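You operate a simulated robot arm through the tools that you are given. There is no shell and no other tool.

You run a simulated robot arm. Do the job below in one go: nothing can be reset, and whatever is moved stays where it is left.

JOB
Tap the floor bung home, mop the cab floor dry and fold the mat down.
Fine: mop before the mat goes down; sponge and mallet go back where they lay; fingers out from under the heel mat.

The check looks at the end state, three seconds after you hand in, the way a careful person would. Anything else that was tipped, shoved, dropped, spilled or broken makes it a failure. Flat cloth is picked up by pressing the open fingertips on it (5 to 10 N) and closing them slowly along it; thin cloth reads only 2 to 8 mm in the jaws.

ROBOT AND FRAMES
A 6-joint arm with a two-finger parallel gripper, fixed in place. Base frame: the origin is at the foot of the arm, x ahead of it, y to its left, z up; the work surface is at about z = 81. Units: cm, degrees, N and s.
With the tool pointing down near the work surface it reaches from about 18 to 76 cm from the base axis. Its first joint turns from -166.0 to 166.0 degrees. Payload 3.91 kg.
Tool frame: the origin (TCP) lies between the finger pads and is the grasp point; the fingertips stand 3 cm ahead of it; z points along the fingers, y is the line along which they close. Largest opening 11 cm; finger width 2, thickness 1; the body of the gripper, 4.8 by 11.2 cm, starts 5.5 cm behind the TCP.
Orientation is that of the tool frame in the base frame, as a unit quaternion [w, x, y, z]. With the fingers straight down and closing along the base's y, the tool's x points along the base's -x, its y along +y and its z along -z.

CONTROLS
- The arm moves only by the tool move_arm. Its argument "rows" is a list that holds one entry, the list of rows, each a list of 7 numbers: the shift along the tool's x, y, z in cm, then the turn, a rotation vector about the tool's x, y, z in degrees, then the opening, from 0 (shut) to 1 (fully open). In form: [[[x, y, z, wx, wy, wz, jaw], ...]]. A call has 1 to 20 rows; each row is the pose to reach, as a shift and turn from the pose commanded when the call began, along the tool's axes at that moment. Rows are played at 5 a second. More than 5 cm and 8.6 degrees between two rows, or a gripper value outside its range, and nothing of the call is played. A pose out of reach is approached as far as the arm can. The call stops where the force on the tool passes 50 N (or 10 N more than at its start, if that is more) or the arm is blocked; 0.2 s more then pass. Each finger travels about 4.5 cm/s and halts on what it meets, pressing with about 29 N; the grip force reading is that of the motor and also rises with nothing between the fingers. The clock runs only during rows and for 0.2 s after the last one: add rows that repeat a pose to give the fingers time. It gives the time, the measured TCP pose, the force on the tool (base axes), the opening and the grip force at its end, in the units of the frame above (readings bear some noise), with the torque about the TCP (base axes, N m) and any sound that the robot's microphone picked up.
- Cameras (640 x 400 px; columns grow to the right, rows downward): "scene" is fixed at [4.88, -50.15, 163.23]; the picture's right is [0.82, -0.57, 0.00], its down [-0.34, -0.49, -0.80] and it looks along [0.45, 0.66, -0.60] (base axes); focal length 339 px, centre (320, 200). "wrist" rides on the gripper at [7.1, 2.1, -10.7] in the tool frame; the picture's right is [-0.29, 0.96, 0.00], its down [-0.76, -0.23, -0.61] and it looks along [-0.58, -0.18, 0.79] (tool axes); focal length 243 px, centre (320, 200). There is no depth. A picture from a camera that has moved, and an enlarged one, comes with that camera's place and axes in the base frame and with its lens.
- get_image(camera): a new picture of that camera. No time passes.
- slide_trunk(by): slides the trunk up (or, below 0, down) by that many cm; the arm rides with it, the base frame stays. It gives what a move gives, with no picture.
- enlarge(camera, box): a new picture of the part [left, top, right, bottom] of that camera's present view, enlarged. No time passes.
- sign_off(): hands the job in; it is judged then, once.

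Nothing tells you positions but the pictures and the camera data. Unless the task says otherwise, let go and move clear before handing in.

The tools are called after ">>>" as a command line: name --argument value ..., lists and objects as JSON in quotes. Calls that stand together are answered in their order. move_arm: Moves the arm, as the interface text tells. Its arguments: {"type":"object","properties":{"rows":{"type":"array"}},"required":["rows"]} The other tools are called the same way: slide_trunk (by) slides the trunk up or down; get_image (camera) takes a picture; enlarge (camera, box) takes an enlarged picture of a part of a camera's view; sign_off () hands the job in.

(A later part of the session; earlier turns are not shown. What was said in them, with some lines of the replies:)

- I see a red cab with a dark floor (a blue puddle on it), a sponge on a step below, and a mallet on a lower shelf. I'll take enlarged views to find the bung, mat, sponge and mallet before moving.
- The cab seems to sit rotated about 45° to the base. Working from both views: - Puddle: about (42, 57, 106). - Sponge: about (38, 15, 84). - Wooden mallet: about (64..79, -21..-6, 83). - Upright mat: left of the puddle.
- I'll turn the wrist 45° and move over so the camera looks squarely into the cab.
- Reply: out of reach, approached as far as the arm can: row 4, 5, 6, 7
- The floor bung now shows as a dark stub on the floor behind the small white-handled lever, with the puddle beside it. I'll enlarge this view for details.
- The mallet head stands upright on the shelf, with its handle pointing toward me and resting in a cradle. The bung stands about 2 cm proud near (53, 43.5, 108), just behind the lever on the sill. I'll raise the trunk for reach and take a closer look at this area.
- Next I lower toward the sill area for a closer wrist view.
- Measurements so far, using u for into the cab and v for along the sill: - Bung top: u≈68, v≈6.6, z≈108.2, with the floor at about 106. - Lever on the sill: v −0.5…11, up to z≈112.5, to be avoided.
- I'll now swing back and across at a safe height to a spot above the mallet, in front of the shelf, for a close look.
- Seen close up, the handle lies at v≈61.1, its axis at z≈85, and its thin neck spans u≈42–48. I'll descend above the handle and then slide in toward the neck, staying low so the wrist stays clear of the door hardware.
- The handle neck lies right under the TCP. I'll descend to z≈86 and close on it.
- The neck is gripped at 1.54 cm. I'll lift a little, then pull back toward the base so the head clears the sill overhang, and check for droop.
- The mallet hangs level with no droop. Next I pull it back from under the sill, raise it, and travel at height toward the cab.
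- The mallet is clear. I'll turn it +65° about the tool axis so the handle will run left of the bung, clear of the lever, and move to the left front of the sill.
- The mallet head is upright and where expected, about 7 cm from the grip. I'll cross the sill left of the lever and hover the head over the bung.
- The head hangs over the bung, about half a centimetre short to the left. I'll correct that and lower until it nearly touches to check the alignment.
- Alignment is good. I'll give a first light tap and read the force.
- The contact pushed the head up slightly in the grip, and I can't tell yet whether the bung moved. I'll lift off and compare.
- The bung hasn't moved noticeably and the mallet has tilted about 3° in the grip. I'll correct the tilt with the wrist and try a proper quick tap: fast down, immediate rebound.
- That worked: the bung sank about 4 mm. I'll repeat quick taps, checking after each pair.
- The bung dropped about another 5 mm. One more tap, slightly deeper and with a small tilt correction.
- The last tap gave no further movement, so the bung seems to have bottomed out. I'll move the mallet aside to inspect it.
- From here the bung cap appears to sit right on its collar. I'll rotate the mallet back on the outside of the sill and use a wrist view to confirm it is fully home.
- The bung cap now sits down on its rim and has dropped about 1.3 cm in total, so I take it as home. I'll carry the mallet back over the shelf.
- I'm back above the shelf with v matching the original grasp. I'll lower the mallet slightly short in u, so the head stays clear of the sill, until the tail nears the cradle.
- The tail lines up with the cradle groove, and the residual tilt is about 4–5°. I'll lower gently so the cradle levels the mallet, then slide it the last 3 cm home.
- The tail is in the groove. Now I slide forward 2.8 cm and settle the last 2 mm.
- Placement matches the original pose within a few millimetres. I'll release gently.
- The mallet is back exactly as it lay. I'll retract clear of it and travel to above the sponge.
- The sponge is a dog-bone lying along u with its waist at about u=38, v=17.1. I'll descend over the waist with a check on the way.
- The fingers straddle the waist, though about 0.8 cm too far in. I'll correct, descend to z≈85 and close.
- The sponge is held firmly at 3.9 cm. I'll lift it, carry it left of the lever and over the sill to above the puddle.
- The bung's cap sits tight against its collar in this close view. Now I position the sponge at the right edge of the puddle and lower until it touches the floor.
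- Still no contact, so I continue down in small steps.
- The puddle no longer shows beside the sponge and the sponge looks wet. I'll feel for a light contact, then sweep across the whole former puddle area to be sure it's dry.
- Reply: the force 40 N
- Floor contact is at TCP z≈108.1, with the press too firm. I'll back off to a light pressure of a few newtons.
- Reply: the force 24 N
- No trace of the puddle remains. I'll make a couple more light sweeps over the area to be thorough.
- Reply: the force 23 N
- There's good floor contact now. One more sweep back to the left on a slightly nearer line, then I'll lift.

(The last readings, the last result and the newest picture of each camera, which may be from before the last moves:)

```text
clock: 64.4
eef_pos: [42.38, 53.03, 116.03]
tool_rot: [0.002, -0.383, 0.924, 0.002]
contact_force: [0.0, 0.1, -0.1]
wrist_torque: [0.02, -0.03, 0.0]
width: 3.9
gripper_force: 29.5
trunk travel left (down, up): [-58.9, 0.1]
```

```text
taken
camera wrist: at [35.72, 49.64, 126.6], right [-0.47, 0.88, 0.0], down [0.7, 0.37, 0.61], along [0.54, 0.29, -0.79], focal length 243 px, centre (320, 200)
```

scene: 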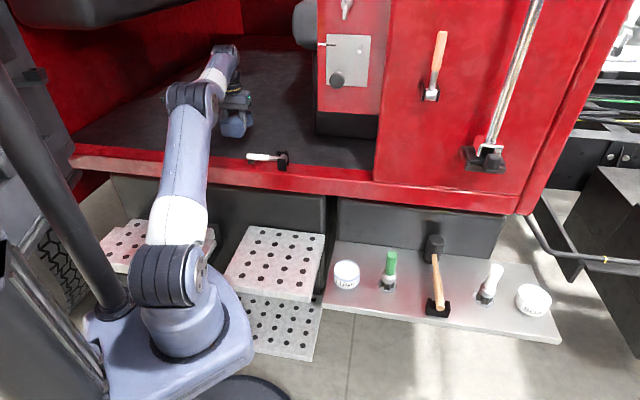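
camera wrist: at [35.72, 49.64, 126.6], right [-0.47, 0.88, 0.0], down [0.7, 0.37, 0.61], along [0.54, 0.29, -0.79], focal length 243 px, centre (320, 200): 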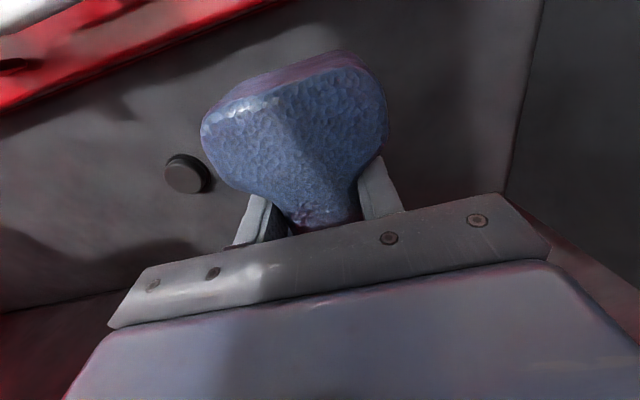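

>>> enlarge --camera "scene" --box '[190, 70, 310, 170]'

>>> enlarge --camera "wrist" --box '[140, 30, 420, 240]'

```text
4.00 times, centred on (250, 120) of scene
camera zoom: at [4.88, -50.15, 163.23], right [0.82, -0.57, 0.0], down [-0.34, -0.49, -0.8], along [0.45, 0.66, -0.6], focal length 1357 px, centre (600, 520)
```

zoom: 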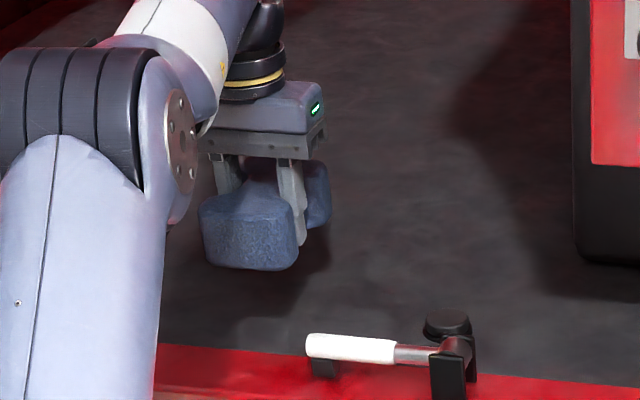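

```text
1.90 times, centred on (280, 135) of wrist
camera zoom: at [35.72, 49.64, 126.6], right [-0.47, 0.88, 0.0], down [0.7, 0.37, 0.61], along [0.54, 0.29, -0.79], focal length 462 px, centre (396, 324)
```

zoom: 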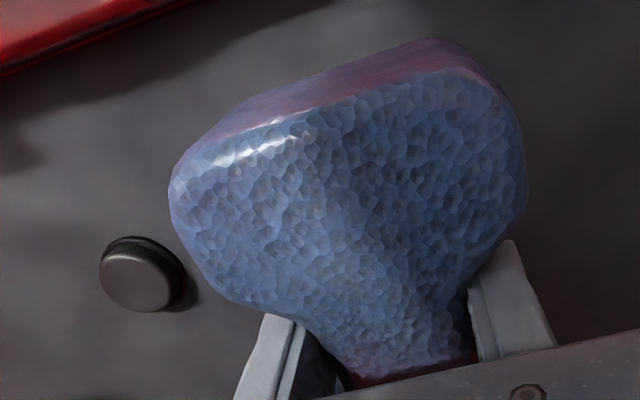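

The floor is dry and the sponge is still square in the grip. I'll carry it back along the same path to above its step.

>>> move_arm --rows '[[[2.73, 1.24, -1, 0, 0, 0, 0.2], [5.46, 2.47, -2, 0, 0, 0, 0.2], [9.46, 2.47, -2, 0, 0, 0, 0.2], [13.46, 2.47, -2, 0, 0, 0, 0.2], [17.46, 2.47, -2, 0, 0, 0, 0.2], [21.46, 2.47, -2, 0, 0, 0, 0.2], [25.46, 2.47, -2, 0, 0, 0, 0.2], [26.11, -1.4, 0, 0, 0, 0, 0.2], [26.76, -5.27, 2, 0, 0, 0, 0.2], [27.41, -9.15, 4, 0, 0, 0, 0.2], [28.06, -13.0, 6, 0, 0, 0, 0.2], [28.72, -16.9, 8, 0, 0, 0, 0.2], [29.37, -20.8, 10, 0, 0, 0, 0.2], [30.02, -24.66, 12, 0, 0, 0, 0.2], [30.02, -24.66, 12, 0, 0, 0, 0.2]]]'

>>> get_image --camera "wrist"

>>> enlarge --camera "scene" --box '[180, 100, 320, 190]'

```text
clock: 67.6
eef_pos: [38.67, 14.42, 103.79]
tool_rot: [0.004, -0.382, 0.924, 0.002]
contact_force: [0.4, 0.5, -0.5]
wrist_torque: [0.04, 0.03, 0.01]
width: 3.92
gripper_force: 29.1
trunk travel left (down, up): [-58.9, 0.1]
```

```text
taken
camera wrist: at [32.09, 10.93, 114.44], right [-0.47, 0.88, 0.0], down [0.7, 0.37, 0.61], along [0.54, 0.29, -0.79], focal length 243 px, centre (320, 200)
```

wrist: 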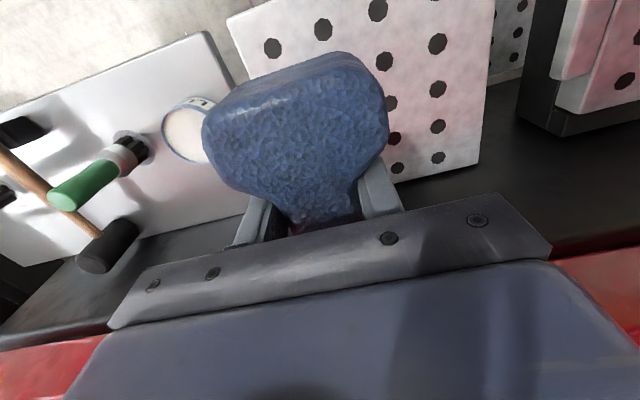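

```text
4.44 times, centred on (250, 145) of scene
camera zoom: at [4.88, -50.15, 163.23], right [0.82, -0.57, 0.0], down [-0.34, -0.49, -0.8], along [0.45, 0.66, -0.6], focal length 1508 px, centre (631, 444)
```

zoom: 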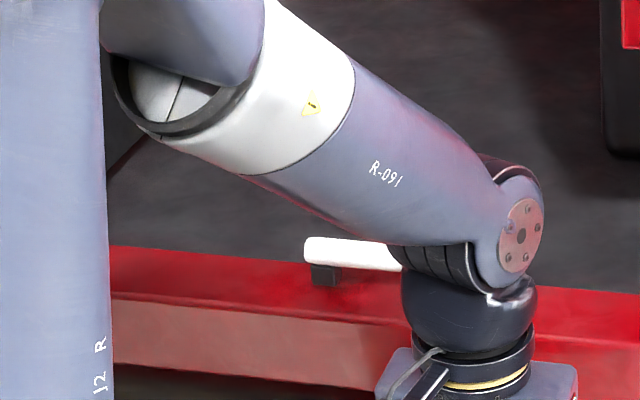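

I'm right above the original spot (u 37.5, v 17.15). Lowering to just above the step, then settling gently.

>>> move_arm --rows '[[[0.05, 0, 4.5, 0, 0, 0, 0.2], [0.1, 0, 9, 0, 0, 0, 0.2], [0.1, 0, 13.5, 0, 0, 0, 0.2], [0.1, 0, 16.5, 0, 0, 0, 0.2], [0.1, 0, 17.8, 0, 0, 0, 0.2], [0.1, 0, 18.2, 0, 0, 0, 0.2], [0.1, 0, 18.2, 0, 0, 0, 0.2]]]'

>>> enlarge --camera "scene" --box '[240, 200, 340, 300]'

```text
clock: 69.2
eef_pos: [38.56, 14.76, 85.45]
tool_rot: [0.003, -0.383, 0.924, 0.002]
contact_force: [0.8, -0.5, -0.7]
wrist_torque: [-0.02, -0.01, 0.01]
width: 3.89
gripper_force: 28.8
trunk travel left (down, up): [-58.9, 0.1]
```

```text
4.00 times, centred on (290, 250) of scene
camera zoom: at [4.88, -50.15, 163.23], right [0.82, -0.57, 0.0], down [-0.34, -0.49, -0.8], along [0.45, 0.66, -0.6], focal length 1357 px, centre (440, 0)
```

zoom: 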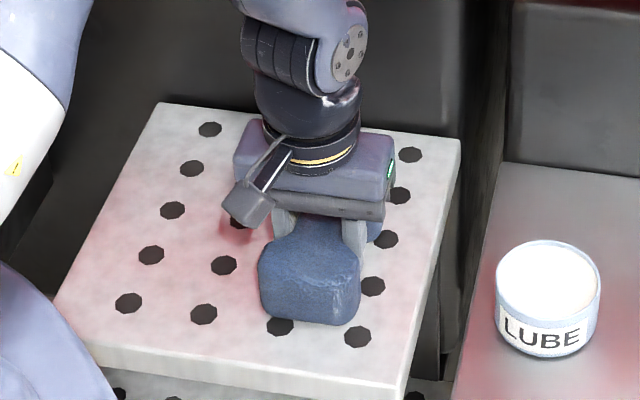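

>>> move_arm --rows '[[[0.1, -0.2, 0.2, 0, 0, 0, 0.2], [0.1, -0.2, 0.4, 0, 0, 0, 0.2], [0.1, -0.2, 0.4, 0, 0, 0, 0.2]]]'

>>> enlarge --camera "scene" --box '[240, 200, 340, 300]'

```text
clock: 70.0
eef_pos: [38.73, 14.64, 85.13]
tool_rot: [0.003, -0.382, 0.924, 0.002]
contact_force: [-0.3, -0.3, -0.8]
wrist_torque: [-0.01, 0.04, 0.01]
width: 3.9
gripper_force: 28.8
trunk travel left (down, up): [-58.9, 0.1]
```

```text
4.00 times, centred on (290, 250) of scene
camera zoom: at [4.88, -50.15, 163.23], right [0.82, -0.57, 0.0], down [-0.34, -0.49, -0.8], along [0.45, 0.66, -0.6], focal length 1357 px, centre (440, 0)
```

zoom: 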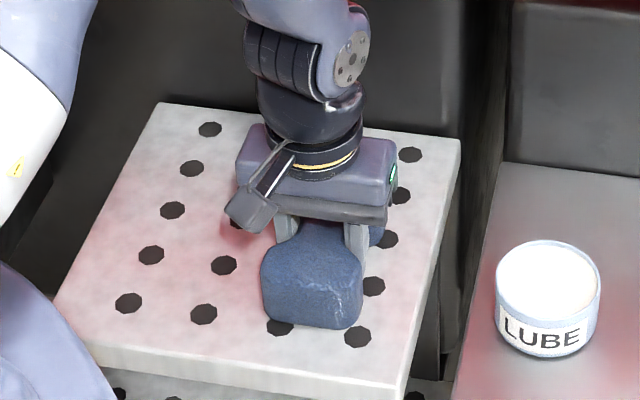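

>>> move_arm --rows '[[[0.3, 0, 0.15, 0, 0, 0, 0.2], [0.3, 0, 0.3, 0, 0, 0, 0.2], [0.3, 0, 0.3, 0, 0, 0, 0.2]]]'

```text
clock: 70.8
eef_pos: [38.4, 14.31, 84.96]
tool_rot: [0.005, -0.383, 0.924, 0.002]
contact_force: [3.4, 4.7, 38.3]
wrist_torque: [0.0, 0.8, 0.0]
width: 3.9
gripper_force: 28.8
trunk travel left (down, up): [-58.9, 0.1]
```

The sponge is down on the step, pressed a bit hard. I'll ease up and release.

>>> move_arm --rows '[[[0, 0, -0.2, 0, 0, 0, 0.2], [0, 0, -0.25, 0, 0, 0, 0.2], [0, 0, -0.25, 0, 0, 0, 0.2]]]'

>>> enlarge --camera "scene" --box '[240, 200, 340, 300]'

```text
clock: 71.6
eef_pos: [38.33, 14.31, 84.98]
tool_rot: [0.002, -0.383, 0.924, 0.002]
contact_force: [2.9, 1.7, 7.3]
wrist_torque: [0.28, -0.56, 0.01]
width: 3.91
gripper_force: 29.0
trunk travel left (down, up): [-58.9, 0.1]
```

```text
4.00 times, centred on (290, 250) of scene
camera zoom: at [4.88, -50.15, 163.23], right [0.82, -0.57, 0.0], down [-0.34, -0.49, -0.8], along [0.45, 0.66, -0.6], focal length 1357 px, centre (440, 0)
```

zoom: 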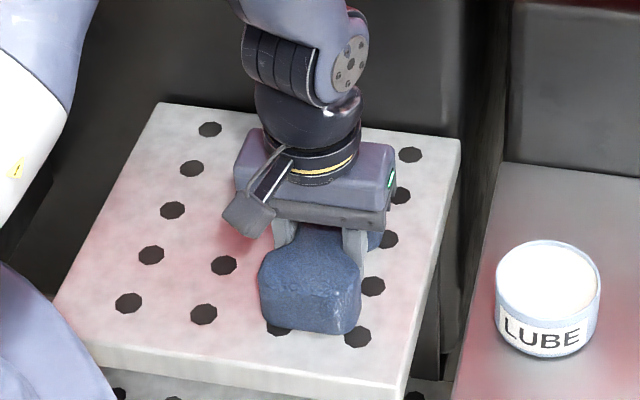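

>>> move_arm --rows '[[[0, 0, -0.25, 0, 0, 0, 0.2], [-0.22, -0.17, -0.25, 0, 0, 0, 0.2], [-0.22, -0.17, -0.05, 0, 0, 0, 0.2], [-0.22, -0.17, -0.05, 0, 0, 0, 0.2]]]'

>>> enlarge --camera "scene" --box '[240, 200, 340, 300]'

```text
clock: 72.6
eef_pos: [38.6, 14.28, 85.04]
tool_rot: [0.003, -0.382, 0.924, 0.003]
contact_force: [-0.2, -0.1, -0.5]
wrist_torque: [-0.04, 0.02, 0.02]
width: 3.91
gripper_force: 28.8
trunk travel left (down, up): [-58.9, 0.1]
```

```text
4.00 times, centred on (290, 250) of scene
camera zoom: at [4.88, -50.15, 163.23], right [0.82, -0.57, 0.0], down [-0.34, -0.49, -0.8], along [0.45, 0.66, -0.6], focal length 1357 px, centre (440, 0)
```

zoom: 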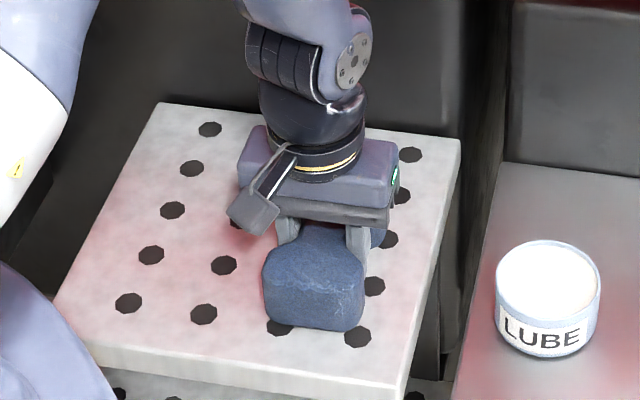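

The pose now matches the original picture. Releasing the sponge and rising straight up.

>>> move_arm --rows '[[[0, 0, 0.05, 0, 0, 0, 0.38], [0, 0, 0.05, 0, 0, 0, 0.42], [0, 0, 0.05, 0, 0, 0, 0.5], [0, 0, 0.05, 0, 0, 0, 0.6], [0, 0, 0.05, 0, 0, 0, 0.6], [0, 0, -2, 0, 0, 0, 0.6], [0, 0, -5, 0, 0, 0, 0.6], [0, 0, -9, 0, 0, 0, 0.6], [0, 0, -13, 0, 0, 0, 0.6], [0, 0, -17, 0, 0, 0, 0.6], [0, 0, -17, 0, 0, 0, 0.6]]]'

>>> enlarge --camera "scene" --box '[240, 220, 330, 300]'

>>> get_image --camera "wrist"

```text
clock: 75.0
eef_pos: [38.75, 14.27, 102.11]
tool_rot: [0.003, -0.383, 0.924, 0.002]
contact_force: [0.3, -0.4, -0.7]
wrist_torque: [-0.02, 0.01, -0.03]
width: 6.6
gripper_force: 0.0
trunk travel left (down, up): [-58.9, 0.1]
```

```text
5.00 times, centred on (285, 260) of scene
camera zoom: at [4.88, -50.15, 163.23], right [0.82, -0.57, 0.0], down [-0.34, -0.49, -0.8], along [0.45, 0.66, -0.6], focal length 1696 px, centre (495, -100)
```

zoom: 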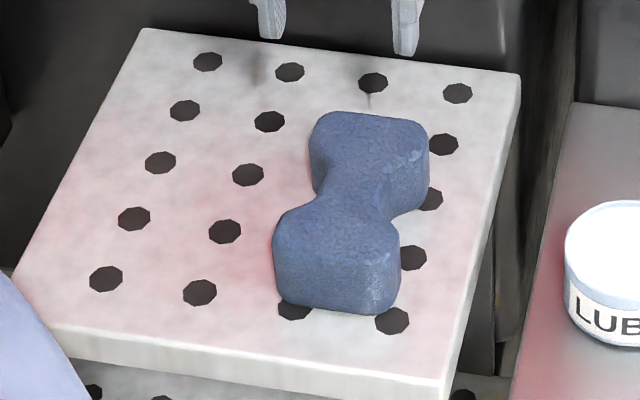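

```text
taken
camera wrist: at [32.15, 10.7, 112.67], right [-0.47, 0.88, 0.0], down [0.7, 0.37, 0.61], along [0.54, 0.29, -0.79], focal length 243 px, centre (320, 200)
```

wrist: 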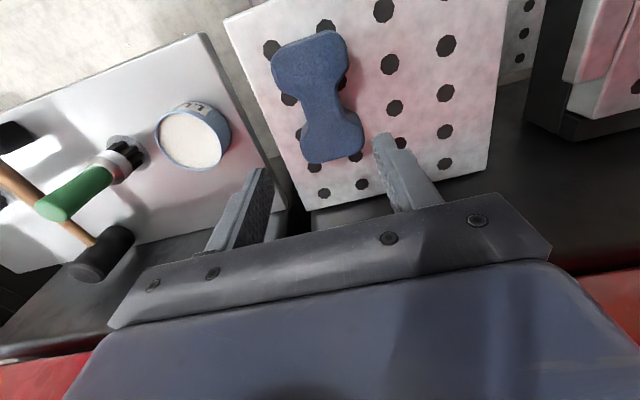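

The sponge is back within about 3 mm of where it lay. Before folding the mat, I'll bring the closed fingertips over the bung and press it lightly to confirm it is really home.

>>> move_arm --rows '[[[-0.75, 3.72, -2.15, 0, 0, 0, 0.3], [-1.5, 7.43, -4.3, 0, 0, 0, 0], [-2.25, 11.15, -6.45, 0, 0, 0, 0], [-3, 14.87, -8.6, 0, 0, 0, 0], [-3.75, 18.6, -10.75, 0, 0, 0, 0], [-4.5, 22.3, -12.9, 0, 0, 0, 0], [-9, 22.3, -12.9, 0, 0, 0, 0], [-13.5, 22.3, -12.9, 0, 0, 0, 0], [-18, 22.3, -12.9, 0, 0, 0, 0], [-22.5, 22.3, -12.9, 0, 0, 0, 0], [-24.72, 19.3, -12.0, 0, 0, 0, 0], [-26.95, 16.3, -11.15, 0, 0, 0, 0], [-29.17, 13.3, -10.3, 0, 0, 0, 0], [-31.4, 10.3, -9.4, 0, 0, 0, 0], [-31.4, 10.3, -9.4, 0, 0, 0, 0]]]'

>>> enlarge --camera "scene" --box '[210, 90, 330, 170]'

>>> get_image --camera "scene"

>>> get_image --camera "wrist"

```text
clock: 78.2
eef_pos: [53.48, 43.76, 111.77]
tool_rot: [0.002, -0.383, 0.924, 0.002]
contact_force: [0.3, -0.4, -0.2]
wrist_torque: [-0.01, 0.05, -0.01]
width: 0.0
gripper_force: 29.1
trunk travel left (down, up): [-58.9, 0.1]
```

```text
5.00 times, centred on (270, 130) of scene
camera zoom: at [4.88, -50.15, 163.23], right [0.82, -0.57, 0.0], down [-0.34, -0.49, -0.8], along [0.45, 0.66, -0.6], focal length 1696 px, centre (570, 550)
```

zoom: 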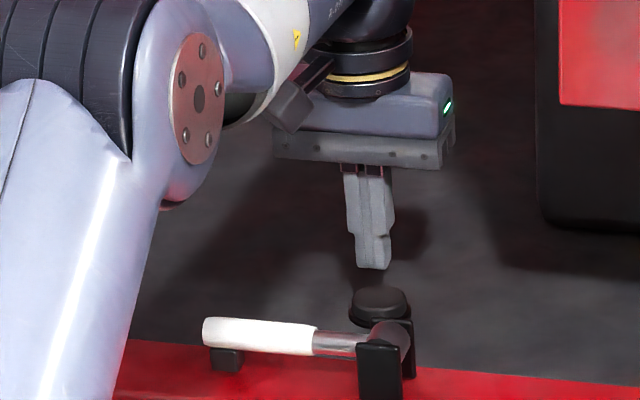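

```text
taken
```

scene: 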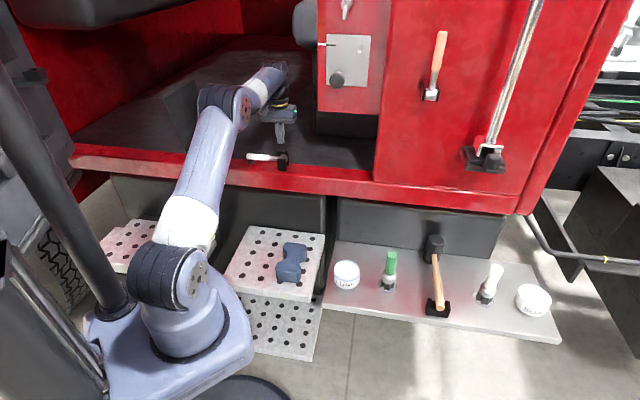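

```text
taken
camera wrist: at [46.95, 40.2, 122.47], right [-0.47, 0.88, 0.0], down [0.7, 0.37, 0.61], along [0.54, 0.29, -0.79], focal length 243 px, centre (320, 200)
```

wrist: 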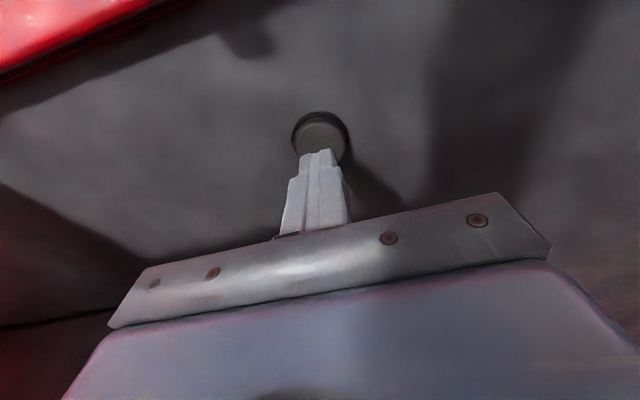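

>>> move_arm --rows '[[[0.4, 0, 0.8, 0, 0, 0, 0], [0.8, 0, 1.5, 0, 0, 0, 0], [0.8, 0, 1.9, 0, 0, 0, 0], [0.8, 0, 2.2, 0, 0, 0, 0], [0.8, 0, 2.2, 0, 0, 0, 0]]]'

>>> get_image --camera "wrist"

```text
clock: 79.4
eef_pos: [53.06, 43.23, 109.63]
tool_rot: [0.003, -0.383, 0.924, 0.003]
contact_force: [0.3, -0.4, 0.4]
wrist_torque: [0.01, -0.02, 0.0]
width: 0.0
gripper_force: 28.8
trunk travel left (down, up): [-58.9, 0.1]
```

```text
taken
camera wrist: at [46.38, 39.57, 120.23], right [-0.47, 0.88, 0.0], down [0.7, 0.37, 0.61], along [0.54, 0.29, -0.79], focal length 243 px, centre (320, 200)
```

wrist: 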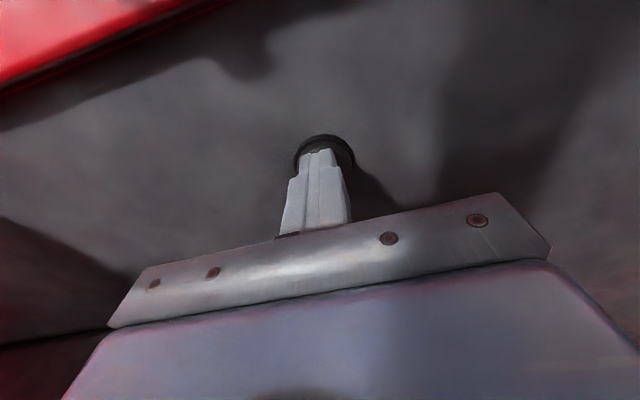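

>>> move_arm --rows '[[[0, 0, 0.2, 0, 0, 0, 0], [0, 0, 0.4, 0, 0, 0, 0], [0, 0, 0.6, 0, 0, 0, 0], [0, 0, 0.6, 0, 0, 0, 0]]]'

```text
clock: 80.4
eef_pos: [52.96, 43.12, 109.26]
tool_rot: [0.006, -0.383, 0.924, 0.003]
contact_force: [4.2, 1.2, 24.1]
wrist_torque: [-0.09, 0.02, 0.02]
width: 0.0
gripper_force: 28.8
trunk travel left (down, up): [-58.9, 0.1]
```

Contact is at tip z≈106.3. I'll press a bit harder to see whether the bung gives.

>>> move_arm --rows '[[[0, 0, 0.1, 0, 0, 0, 0], [0, 0, 0.2, 0, 0, 0, 0], [0, 0, 0.2, 0, 0, 0, 0], [0, 0, 0.2, 0, 0, 0, 0]]]'

```text
clock: 81.4
eef_pos: [52.96, 43.04, 109.24]
tool_rot: [0.008, -0.383, 0.924, 0.003]
contact_force: [6.2, 3.8, 40.2]
wrist_torque: [-0.1, -0.02, -0.03]
width: 0.0
gripper_force: 28.9
trunk travel left (down, up): [-58.9, 0.1]
```

At 40 N the bung doesn't budge, so it is solidly home. Now I lift off and retreat over the sill, ready to go behind the mat.

>>> move_arm --rows '[[[0, 0, -2.5, 0, 0, 0, 0], [0, 0, -4.5, 0, 0, 0, 0], [2.6, 4, -5.3, 0, 0, 0, 0], [5.3, 8, -6.2, 0, 0, 0, 0], [7.9, 12, -7, 0, 0, 0, 0], [12.4, 12.75, -7.5, 0, 0, 0, 0], [16.9, 13.5, -8, 0, 0, 0, 0], [21.4, 14.25, -8.5, 0, 0, 0, 0], [25.9, 15, -9, 0, 0, 0, 0], [25.9, 15, -9, 0, 0, 0, 0]]]'

>>> get_image --camera "wrist"

>>> get_image --camera "scene"

```text
clock: 83.6
eef_pos: [23.85, 35.35, 117.36]
tool_rot: [0.003, -0.383, 0.924, 0.003]
contact_force: [-0.9, 0.1, 0.0]
wrist_torque: [0.0, 0.02, -0.01]
width: 0.01
gripper_force: 29.1
trunk travel left (down, up): [-58.9, 0.1]
```

```text
taken
camera wrist: at [17.3, 31.85, 128.11], right [-0.47, 0.88, 0.0], down [0.7, 0.37, 0.61], along [0.54, 0.29, -0.79], focal length 243 px, centre (320, 200)
```

wrist: 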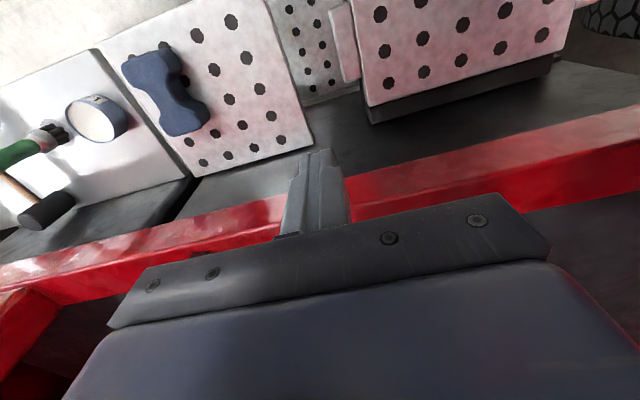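

```text
taken
```

scene: 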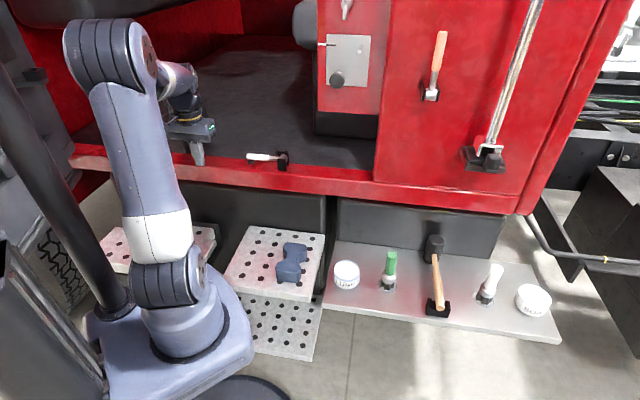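

I'm outside the sill. Next I pitch the tool about 50° outward to reach behind the upright mat, which is hinged at v≈−25 and leans toward −v, and move to its far-left front.

>>> move_arm --rows '[[[-0.86, 3.57, -0.43, 0, -7.14, 0, 0], [-1.71, 7.14, -0.86, 0, -14.28, 0, 0], [-2.57, 10.7, -1.29, 0, -21.4, 0, 0], [-3.43, 14.3, -1.71, 0, -28.6, 0, 0], [-4.29, 17.9, -2.14, 0, -35.7, 0, 0], [-5.14, 21.4, -2.57, 0, -42.9, 0, 0], [-6, 25, -3, 0, -50, 0, 0], [-6, 25, -3, 0, -50, 0, 0]]]'

>>> get_image --camera "wrist"

>>> get_image --camera "scene"

```text
clock: 85.4
eef_pos: [10.43, 57.32, 120.6]
tool_rot: [0.394, -0.347, 0.835, 0.165]
contact_force: [0.0, 0.1, -0.5]
wrist_torque: [-0.02, -0.02, -0.02]
width: 0.0
gripper_force: 29.5
trunk travel left (down, up): [-58.9, 0.1]
```

```text
taken
camera wrist: at [-0.15, 49.94, 121.95], right [-0.55, 0.81, 0.22], down [0.17, -0.15, 0.97], along [0.82, 0.57, -0.06], focal length 243 px, centre (320, 200)
```

wrist: 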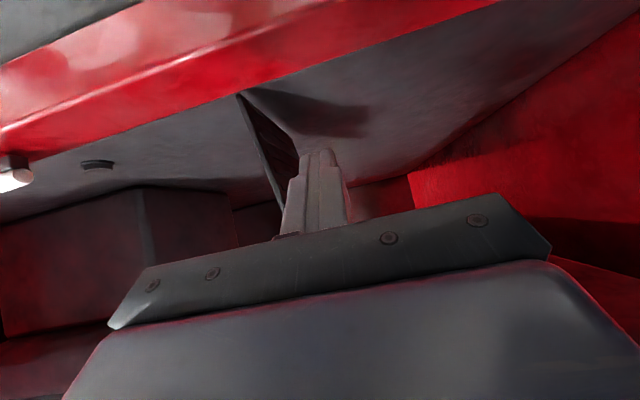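

```text
taken
```

scene: 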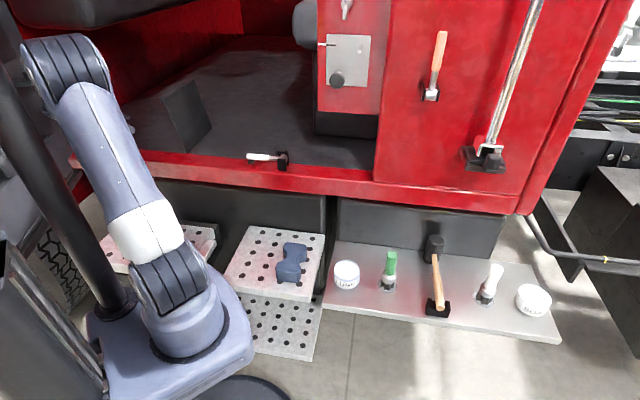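

>>> enlarge --camera "wrist" --box '[180, 60, 460, 240]'

>>> enlarge --camera "wrist" --box '[40, 130, 160, 210]'

```text
2.22 times, centred on (320, 150) of wrist
camera zoom: at [-0.15, 49.94, 121.95], right [-0.55, 0.81, 0.22], down [0.17, -0.15, 0.97], along [0.82, 0.57, -0.06], focal length 539 px, centre (320, 311)
```

zoom: 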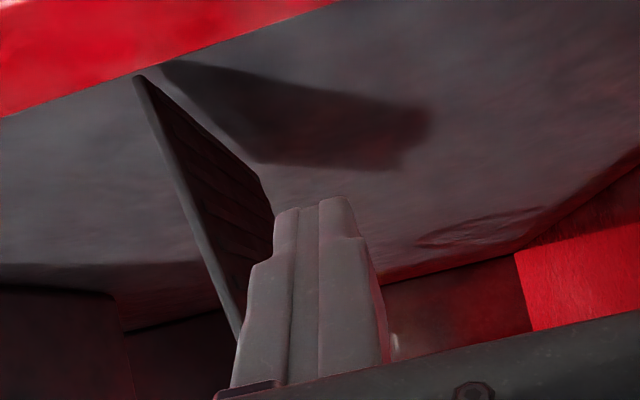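

```text
5.00 times, centred on (100, 170) of wrist
camera zoom: at [-0.15, 49.94, 121.95], right [-0.55, 0.81, 0.22], down [0.17, -0.15, 0.97], along [0.82, 0.57, -0.06], focal length 1213 px, centre (1420, 350)
```

zoom: 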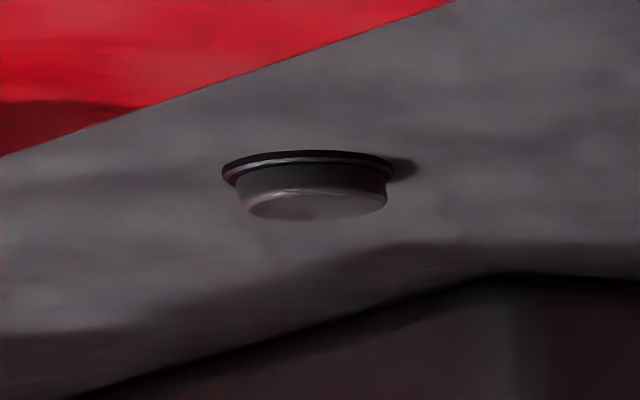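

From this angle the bung is clearly flush on its collar, and the mat stands with free space behind it. I'll slide the closed fingers forward, behind the mat's near edge.

>>> move_arm --rows '[[[-1.74, 0, 3.47, 0, 0, 0, 0], [-3.47, 0, 6.94, 0, 0, 0, 0], [-5.2, 0, 10.4, 0, 0, 0, 0], [-6.95, 0, 13.88, 0, 0, 0, 0], [-6.95, 0, 13.88, 0, 0, 0, 0]]]'

>>> get_image --camera "wrist"

>>> enlarge --camera "scene" --box '[80, 40, 280, 180]'

```text
clock: 86.6
eef_pos: [21.19, 67.97, 117.36]
tool_rot: [0.393, -0.346, 0.836, 0.163]
contact_force: [0.4, 0.3, -0.2]
wrist_torque: [-0.03, -0.01, -0.01]
width: 0.01
gripper_force: 29.0
trunk travel left (down, up): [-58.9, 0.1]
```

```text
taken
camera wrist: at [10.58, 60.5, 118.66], right [-0.55, 0.81, 0.22], down [0.17, -0.15, 0.97], along [0.82, 0.57, -0.06], focal length 243 px, centre (320, 200)
```

wrist: 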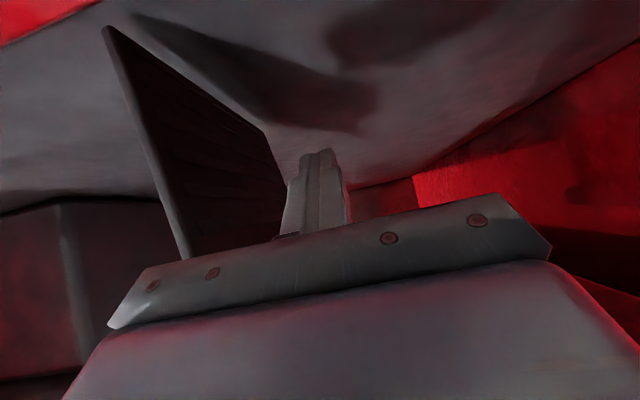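

```text
2.86 times, centred on (180, 110) of scene
camera zoom: at [4.88, -50.15, 163.23], right [0.82, -0.57, 0.0], down [-0.34, -0.49, -0.8], along [0.45, 0.66, -0.6], focal length 969 px, centre (720, 457)
```

zoom: 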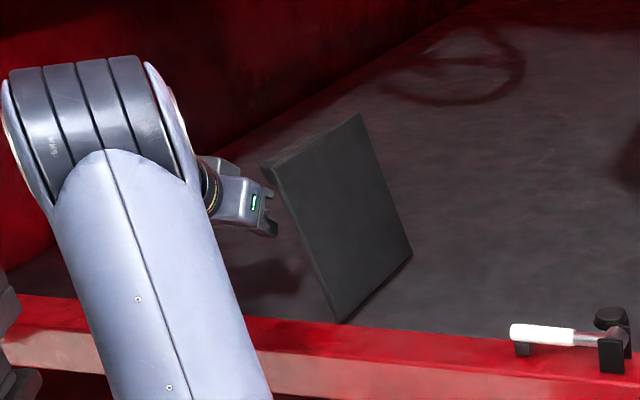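

The fingers are behind the mat's near edge with about 4 cm of overlap. Now I push gently toward +v to tip the mat over.

>>> move_arm --rows '[[[0, -1.5, 0, 0, 0, 0, 0], [0, -3, 0, 0, 0, 0, 0], [0, -4.2, 0, 0, 0, 0, 0], [0, -5.4, 0, 0, 0, 0, 0], [0, -6.6, 0, 0, 0, 0, 0], [0, -7.8, 0, 0, 0, 0, 0], [0, -7.8, 0, 0, 0, 0, 0]]]'

>>> get_image --camera "wrist"

>>> enlarge --camera "scene" --box '[80, 40, 280, 180]'

```text
clock: 88.2
eef_pos: [26.68, 62.37, 117.11]
tool_rot: [0.394, -0.346, 0.836, 0.164]
contact_force: [0.0, 1.6, 0.1]
wrist_torque: [0.02, 0.01, -0.01]
width: 0.03
gripper_force: 29.0
trunk travel left (down, up): [-58.9, 0.1]
```

```text
taken
camera wrist: at [16.16, 54.88, 118.46], right [-0.55, 0.81, 0.22], down [0.17, -0.15, 0.97], along [0.82, 0.57, -0.06], focal length 243 px, centre (320, 200)
```

wrist: 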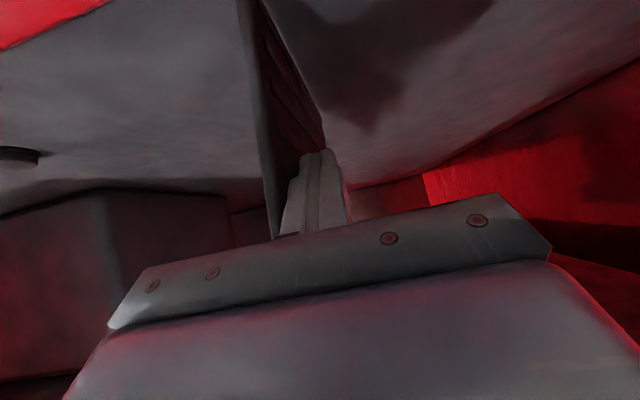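

```text
2.86 times, centred on (180, 110) of scene
camera zoom: at [4.88, -50.15, 163.23], right [0.82, -0.57, 0.0], down [-0.34, -0.49, -0.8], along [0.45, 0.66, -0.6], focal length 969 px, centre (720, 457)
```

zoom: 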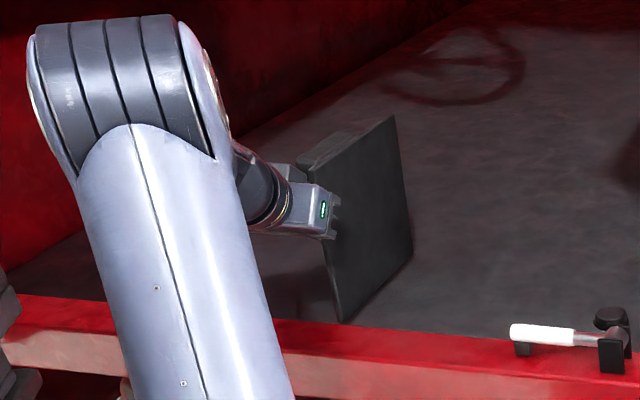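

The mat follows easily at under 2 N and is about vertical now. I continue pushing past vertical.

>>> move_arm --rows '[[[0, -1.2, 0, 0, 0, 0, 0], [0, -2.4, 0, 0, 0, 0, 0], [0, -3.6, 0, 0, 0, 0, 0], [0, -4.8, 0, 0, 0, 0, 0], [0, -4.8, 0, 0, 0, 0, 0]]]'

>>> get_image --camera "wrist"

>>> enlarge --camera "scene" --box '[80, 40, 280, 180]'

```text
clock: 89.4
eef_pos: [30.24, 59.08, 117.14]
tool_rot: [0.394, -0.346, 0.836, 0.164]
contact_force: [0.1, 0.1, -0.5]
wrist_torque: [0.03, 0.02, -0.02]
width: 0.0
gripper_force: 28.9
trunk travel left (down, up): [-58.9, 0.1]
```

```text
taken
camera wrist: at [19.64, 51.61, 118.49], right [-0.55, 0.81, 0.22], down [0.18, -0.15, 0.97], along [0.82, 0.57, -0.06], focal length 243 px, centre (320, 200)
```

wrist: 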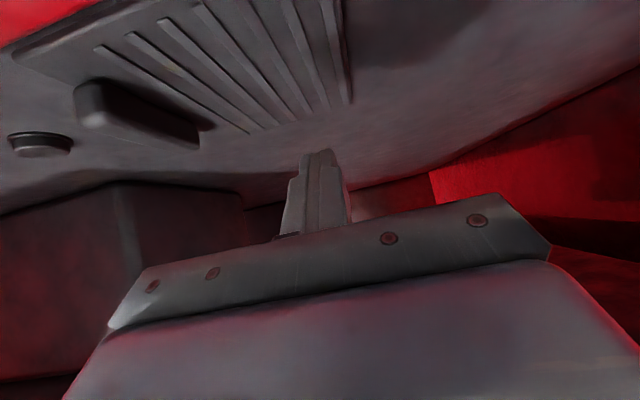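

```text
2.86 times, centred on (180, 110) of scene
camera zoom: at [4.88, -50.15, 163.23], right [0.82, -0.57, 0.0], down [-0.34, -0.49, -0.8], along [0.45, 0.66, -0.6], focal length 969 px, centre (720, 457)
```

zoom: 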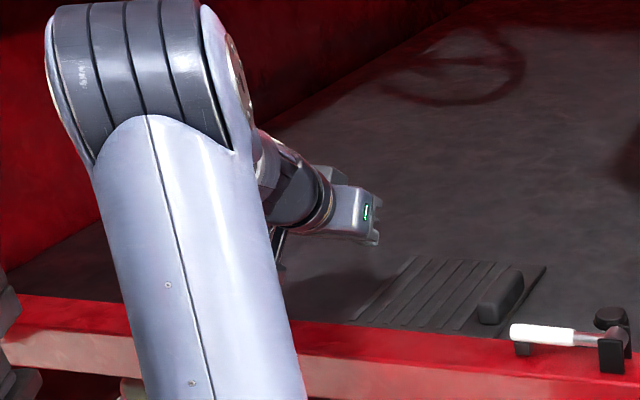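

The mat has folded down flat, ribs up, and my fingers are above it, not under. I'll check it closely, then retract.

>>> enlarge --camera "scene" --box '[180, 110, 310, 180]'

>>> enlarge --camera "wrist" --box '[0, 0, 360, 200]'

```text
4.92 times, centred on (245, 145) of scene
camera zoom: at [4.88, -50.15, 163.23], right [0.82, -0.57, 0.0], down [-0.34, -0.49, -0.8], along [0.45, 0.66, -0.6], focal length 1670 px, centre (689, 471)
```

zoom: 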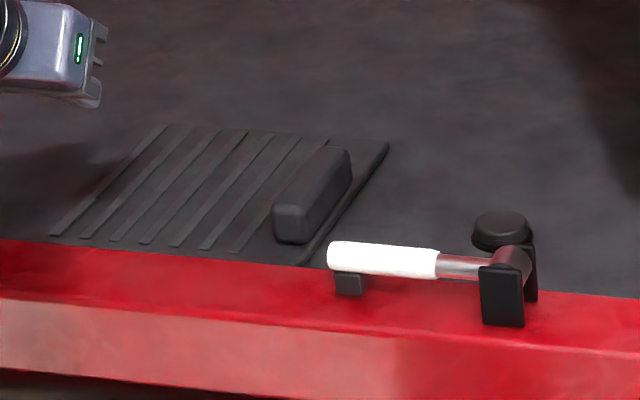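

```text
1.78 times, centred on (180, 100) of wrist
camera zoom: at [19.64, 51.61, 118.49], right [-0.55, 0.81, 0.22], down [0.18, -0.15, 0.97], along [0.82, 0.57, -0.06], focal length 431 px, centre (569, 378)
```

zoom: 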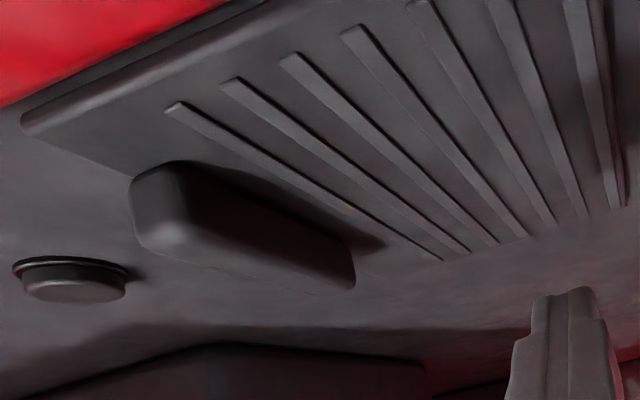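

>>> enlarge --camera "scene" --box '[225, 125, 275, 170]'

>>> enlarge --camera "wrist" --box '[0, 20, 120, 110]'

```text
8.89 times, centred on (250, 148) of scene
camera zoom: at [4.88, -50.15, 163.23], right [0.82, -0.57, 0.0], down [-0.34, -0.49, -0.8], along [0.45, 0.66, -0.6], focal length 3016 px, centre (942, 667)
```

zoom: 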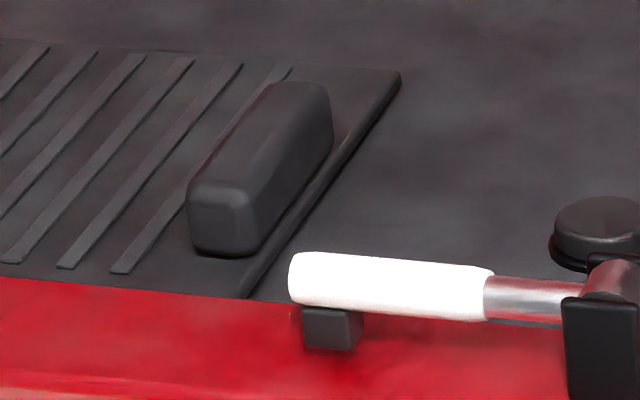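

```text
4.44 times, centred on (60, 65) of wrist
camera zoom: at [19.64, 51.61, 118.49], right [-0.55, 0.81, 0.22], down [0.18, -0.15, 0.97], along [0.82, 0.57, -0.06], focal length 1078 px, centre (1476, 800)
```

zoom: 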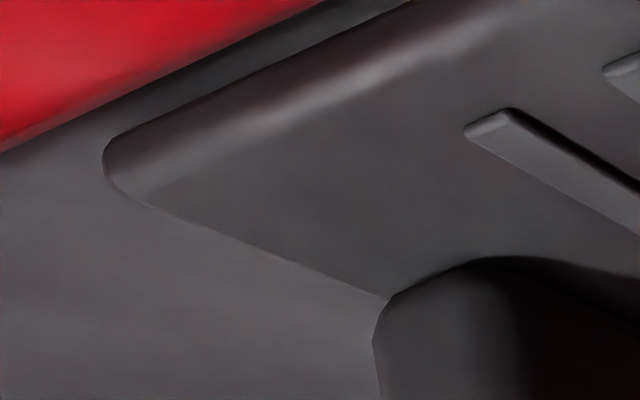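

The mat lies flat with its free edge on the floor. I'll retract the arm up and out of the cab and level the tool.

>>> move_arm --rows '[[[0.2, 0, -3, 0, 0, 0, 0], [2.4, 0, -6.7, 0, 0, 0, 0], [4.9, 0, -10.4, 0, 0, 0, 0], [7.3, 0, -14.1, 0, 0, 0, 0], [9.8, 0, -17.9, 0, 0, 0, 0], [9.8, 0, -17.9, 0, 8, 0, 0], [9.8, 0, -17.9, 0, 16, 0, 0], [9.8, 0, -17.9, 0, 24, 0, 0], [9.8, 0, -17.9, 0, 32, 0, 0.1], [9.8, 0, -17.9, 0, 40, 0, 0.2], [9.8, 0, -17.9, 0, 48, 0, 0.3], [9.8, 0, -17.9, 0, 50, 0, 0.3]]]'

>>> get_image --camera "scene"

>>> get_image --camera "wrist"

>>> enlarge --camera "scene" --box '[200, 200, 580, 400]'

>>> enlarge --camera "scene" --box '[160, 60, 400, 210]'

```text
clock: 92.0
eef_pos: [15.96, 44.9, 120.95]
tool_rot: [0.002, -0.383, 0.924, 0.002]
contact_force: [0.0, 0.1, 0.2]
wrist_torque: [-0.05, 0.04, 0.02]
width: 3.31
gripper_force: 0.0
trunk travel left (down, up): [-58.9, 0.1]
```

```text
taken
```

scene: 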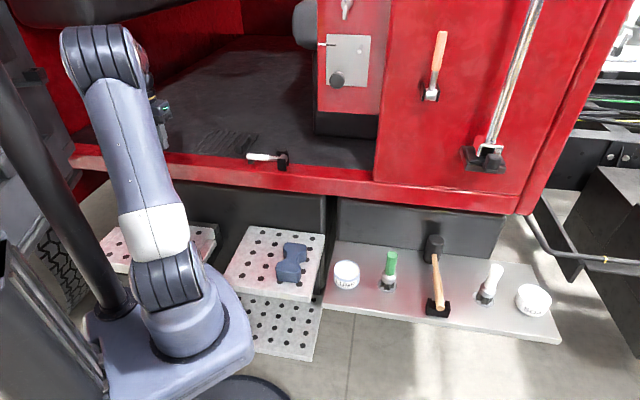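

```text
taken
camera wrist: at [9.37, 41.38, 131.65], right [-0.47, 0.88, 0.0], down [0.7, 0.37, 0.61], along [0.54, 0.29, -0.79], focal length 243 px, centre (320, 200)
```

wrist: 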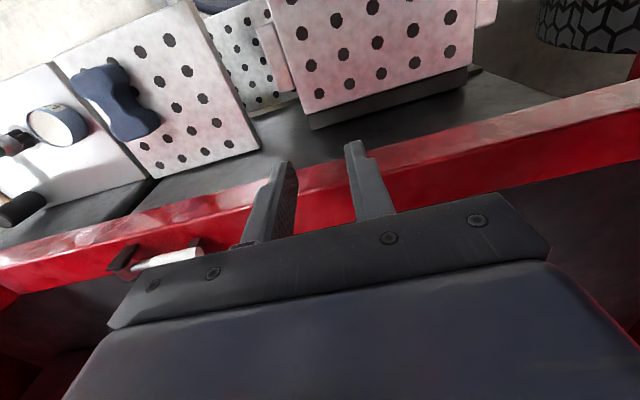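

```text
1.68 times, centred on (390, 300) of scene
camera zoom: at [4.88, -50.15, 163.23], right [0.82, -0.57, 0.0], down [-0.34, -0.49, -0.8], along [0.45, 0.66, -0.6], focal length 571 px, centre (202, 32)
```

zoom: 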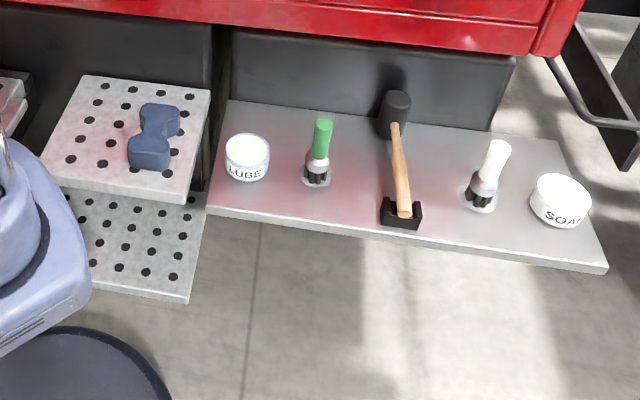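

```text
2.67 times, centred on (280, 135) of scene
camera zoom: at [4.88, -50.15, 163.23], right [0.82, -0.57, 0.0], down [-0.34, -0.49, -0.8], along [0.45, 0.66, -0.6], focal length 905 px, centre (427, 373)
```

zoom: 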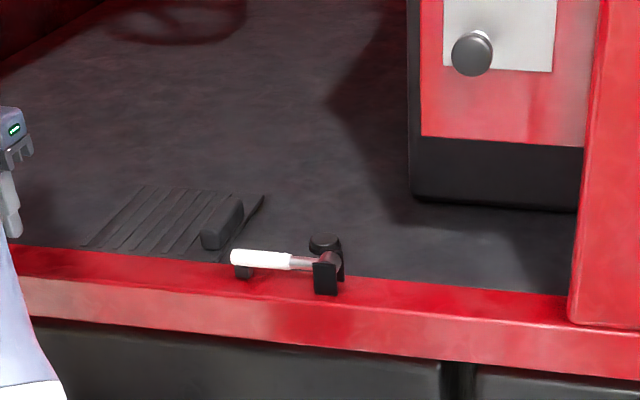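

All the work is done:
- **Bung:** seated on its collar; it did not move under a 40 N press.
- **Cab floor:** dry, with no puddle left in view.
- **Mat:** folded flat, with the gripper well clear of it.
- **Mallet and sponge:** back where they lay, the sponge within about 3 mm.
- **Lever, brushes and jars:** they look undisturbed.

I'm handing in.

>>> sign_off

```text
The job is handed in.
```

The job is finished and handed in; I haven't seen the check's verdict.

- **Bung:** I tapped it home with the mallet. It sits on its collar and did not move when I pressed it with about 40 N.
- **Cab floor:** I mopped it before the mat went down, and the puddle is gone in every later picture.
- **Mat:** It is folded flat, ribs up. The fingers pushed it over from behind, so they were never under it.
- **Mallet and sponge:** The mallet is back in its cradle and looks the same as at the start. The sponge is on its step, about 3 mm from where it lay.

The lever on the sill and the jars and brushes on the shelf look untouched. The arm is clear of the cab.
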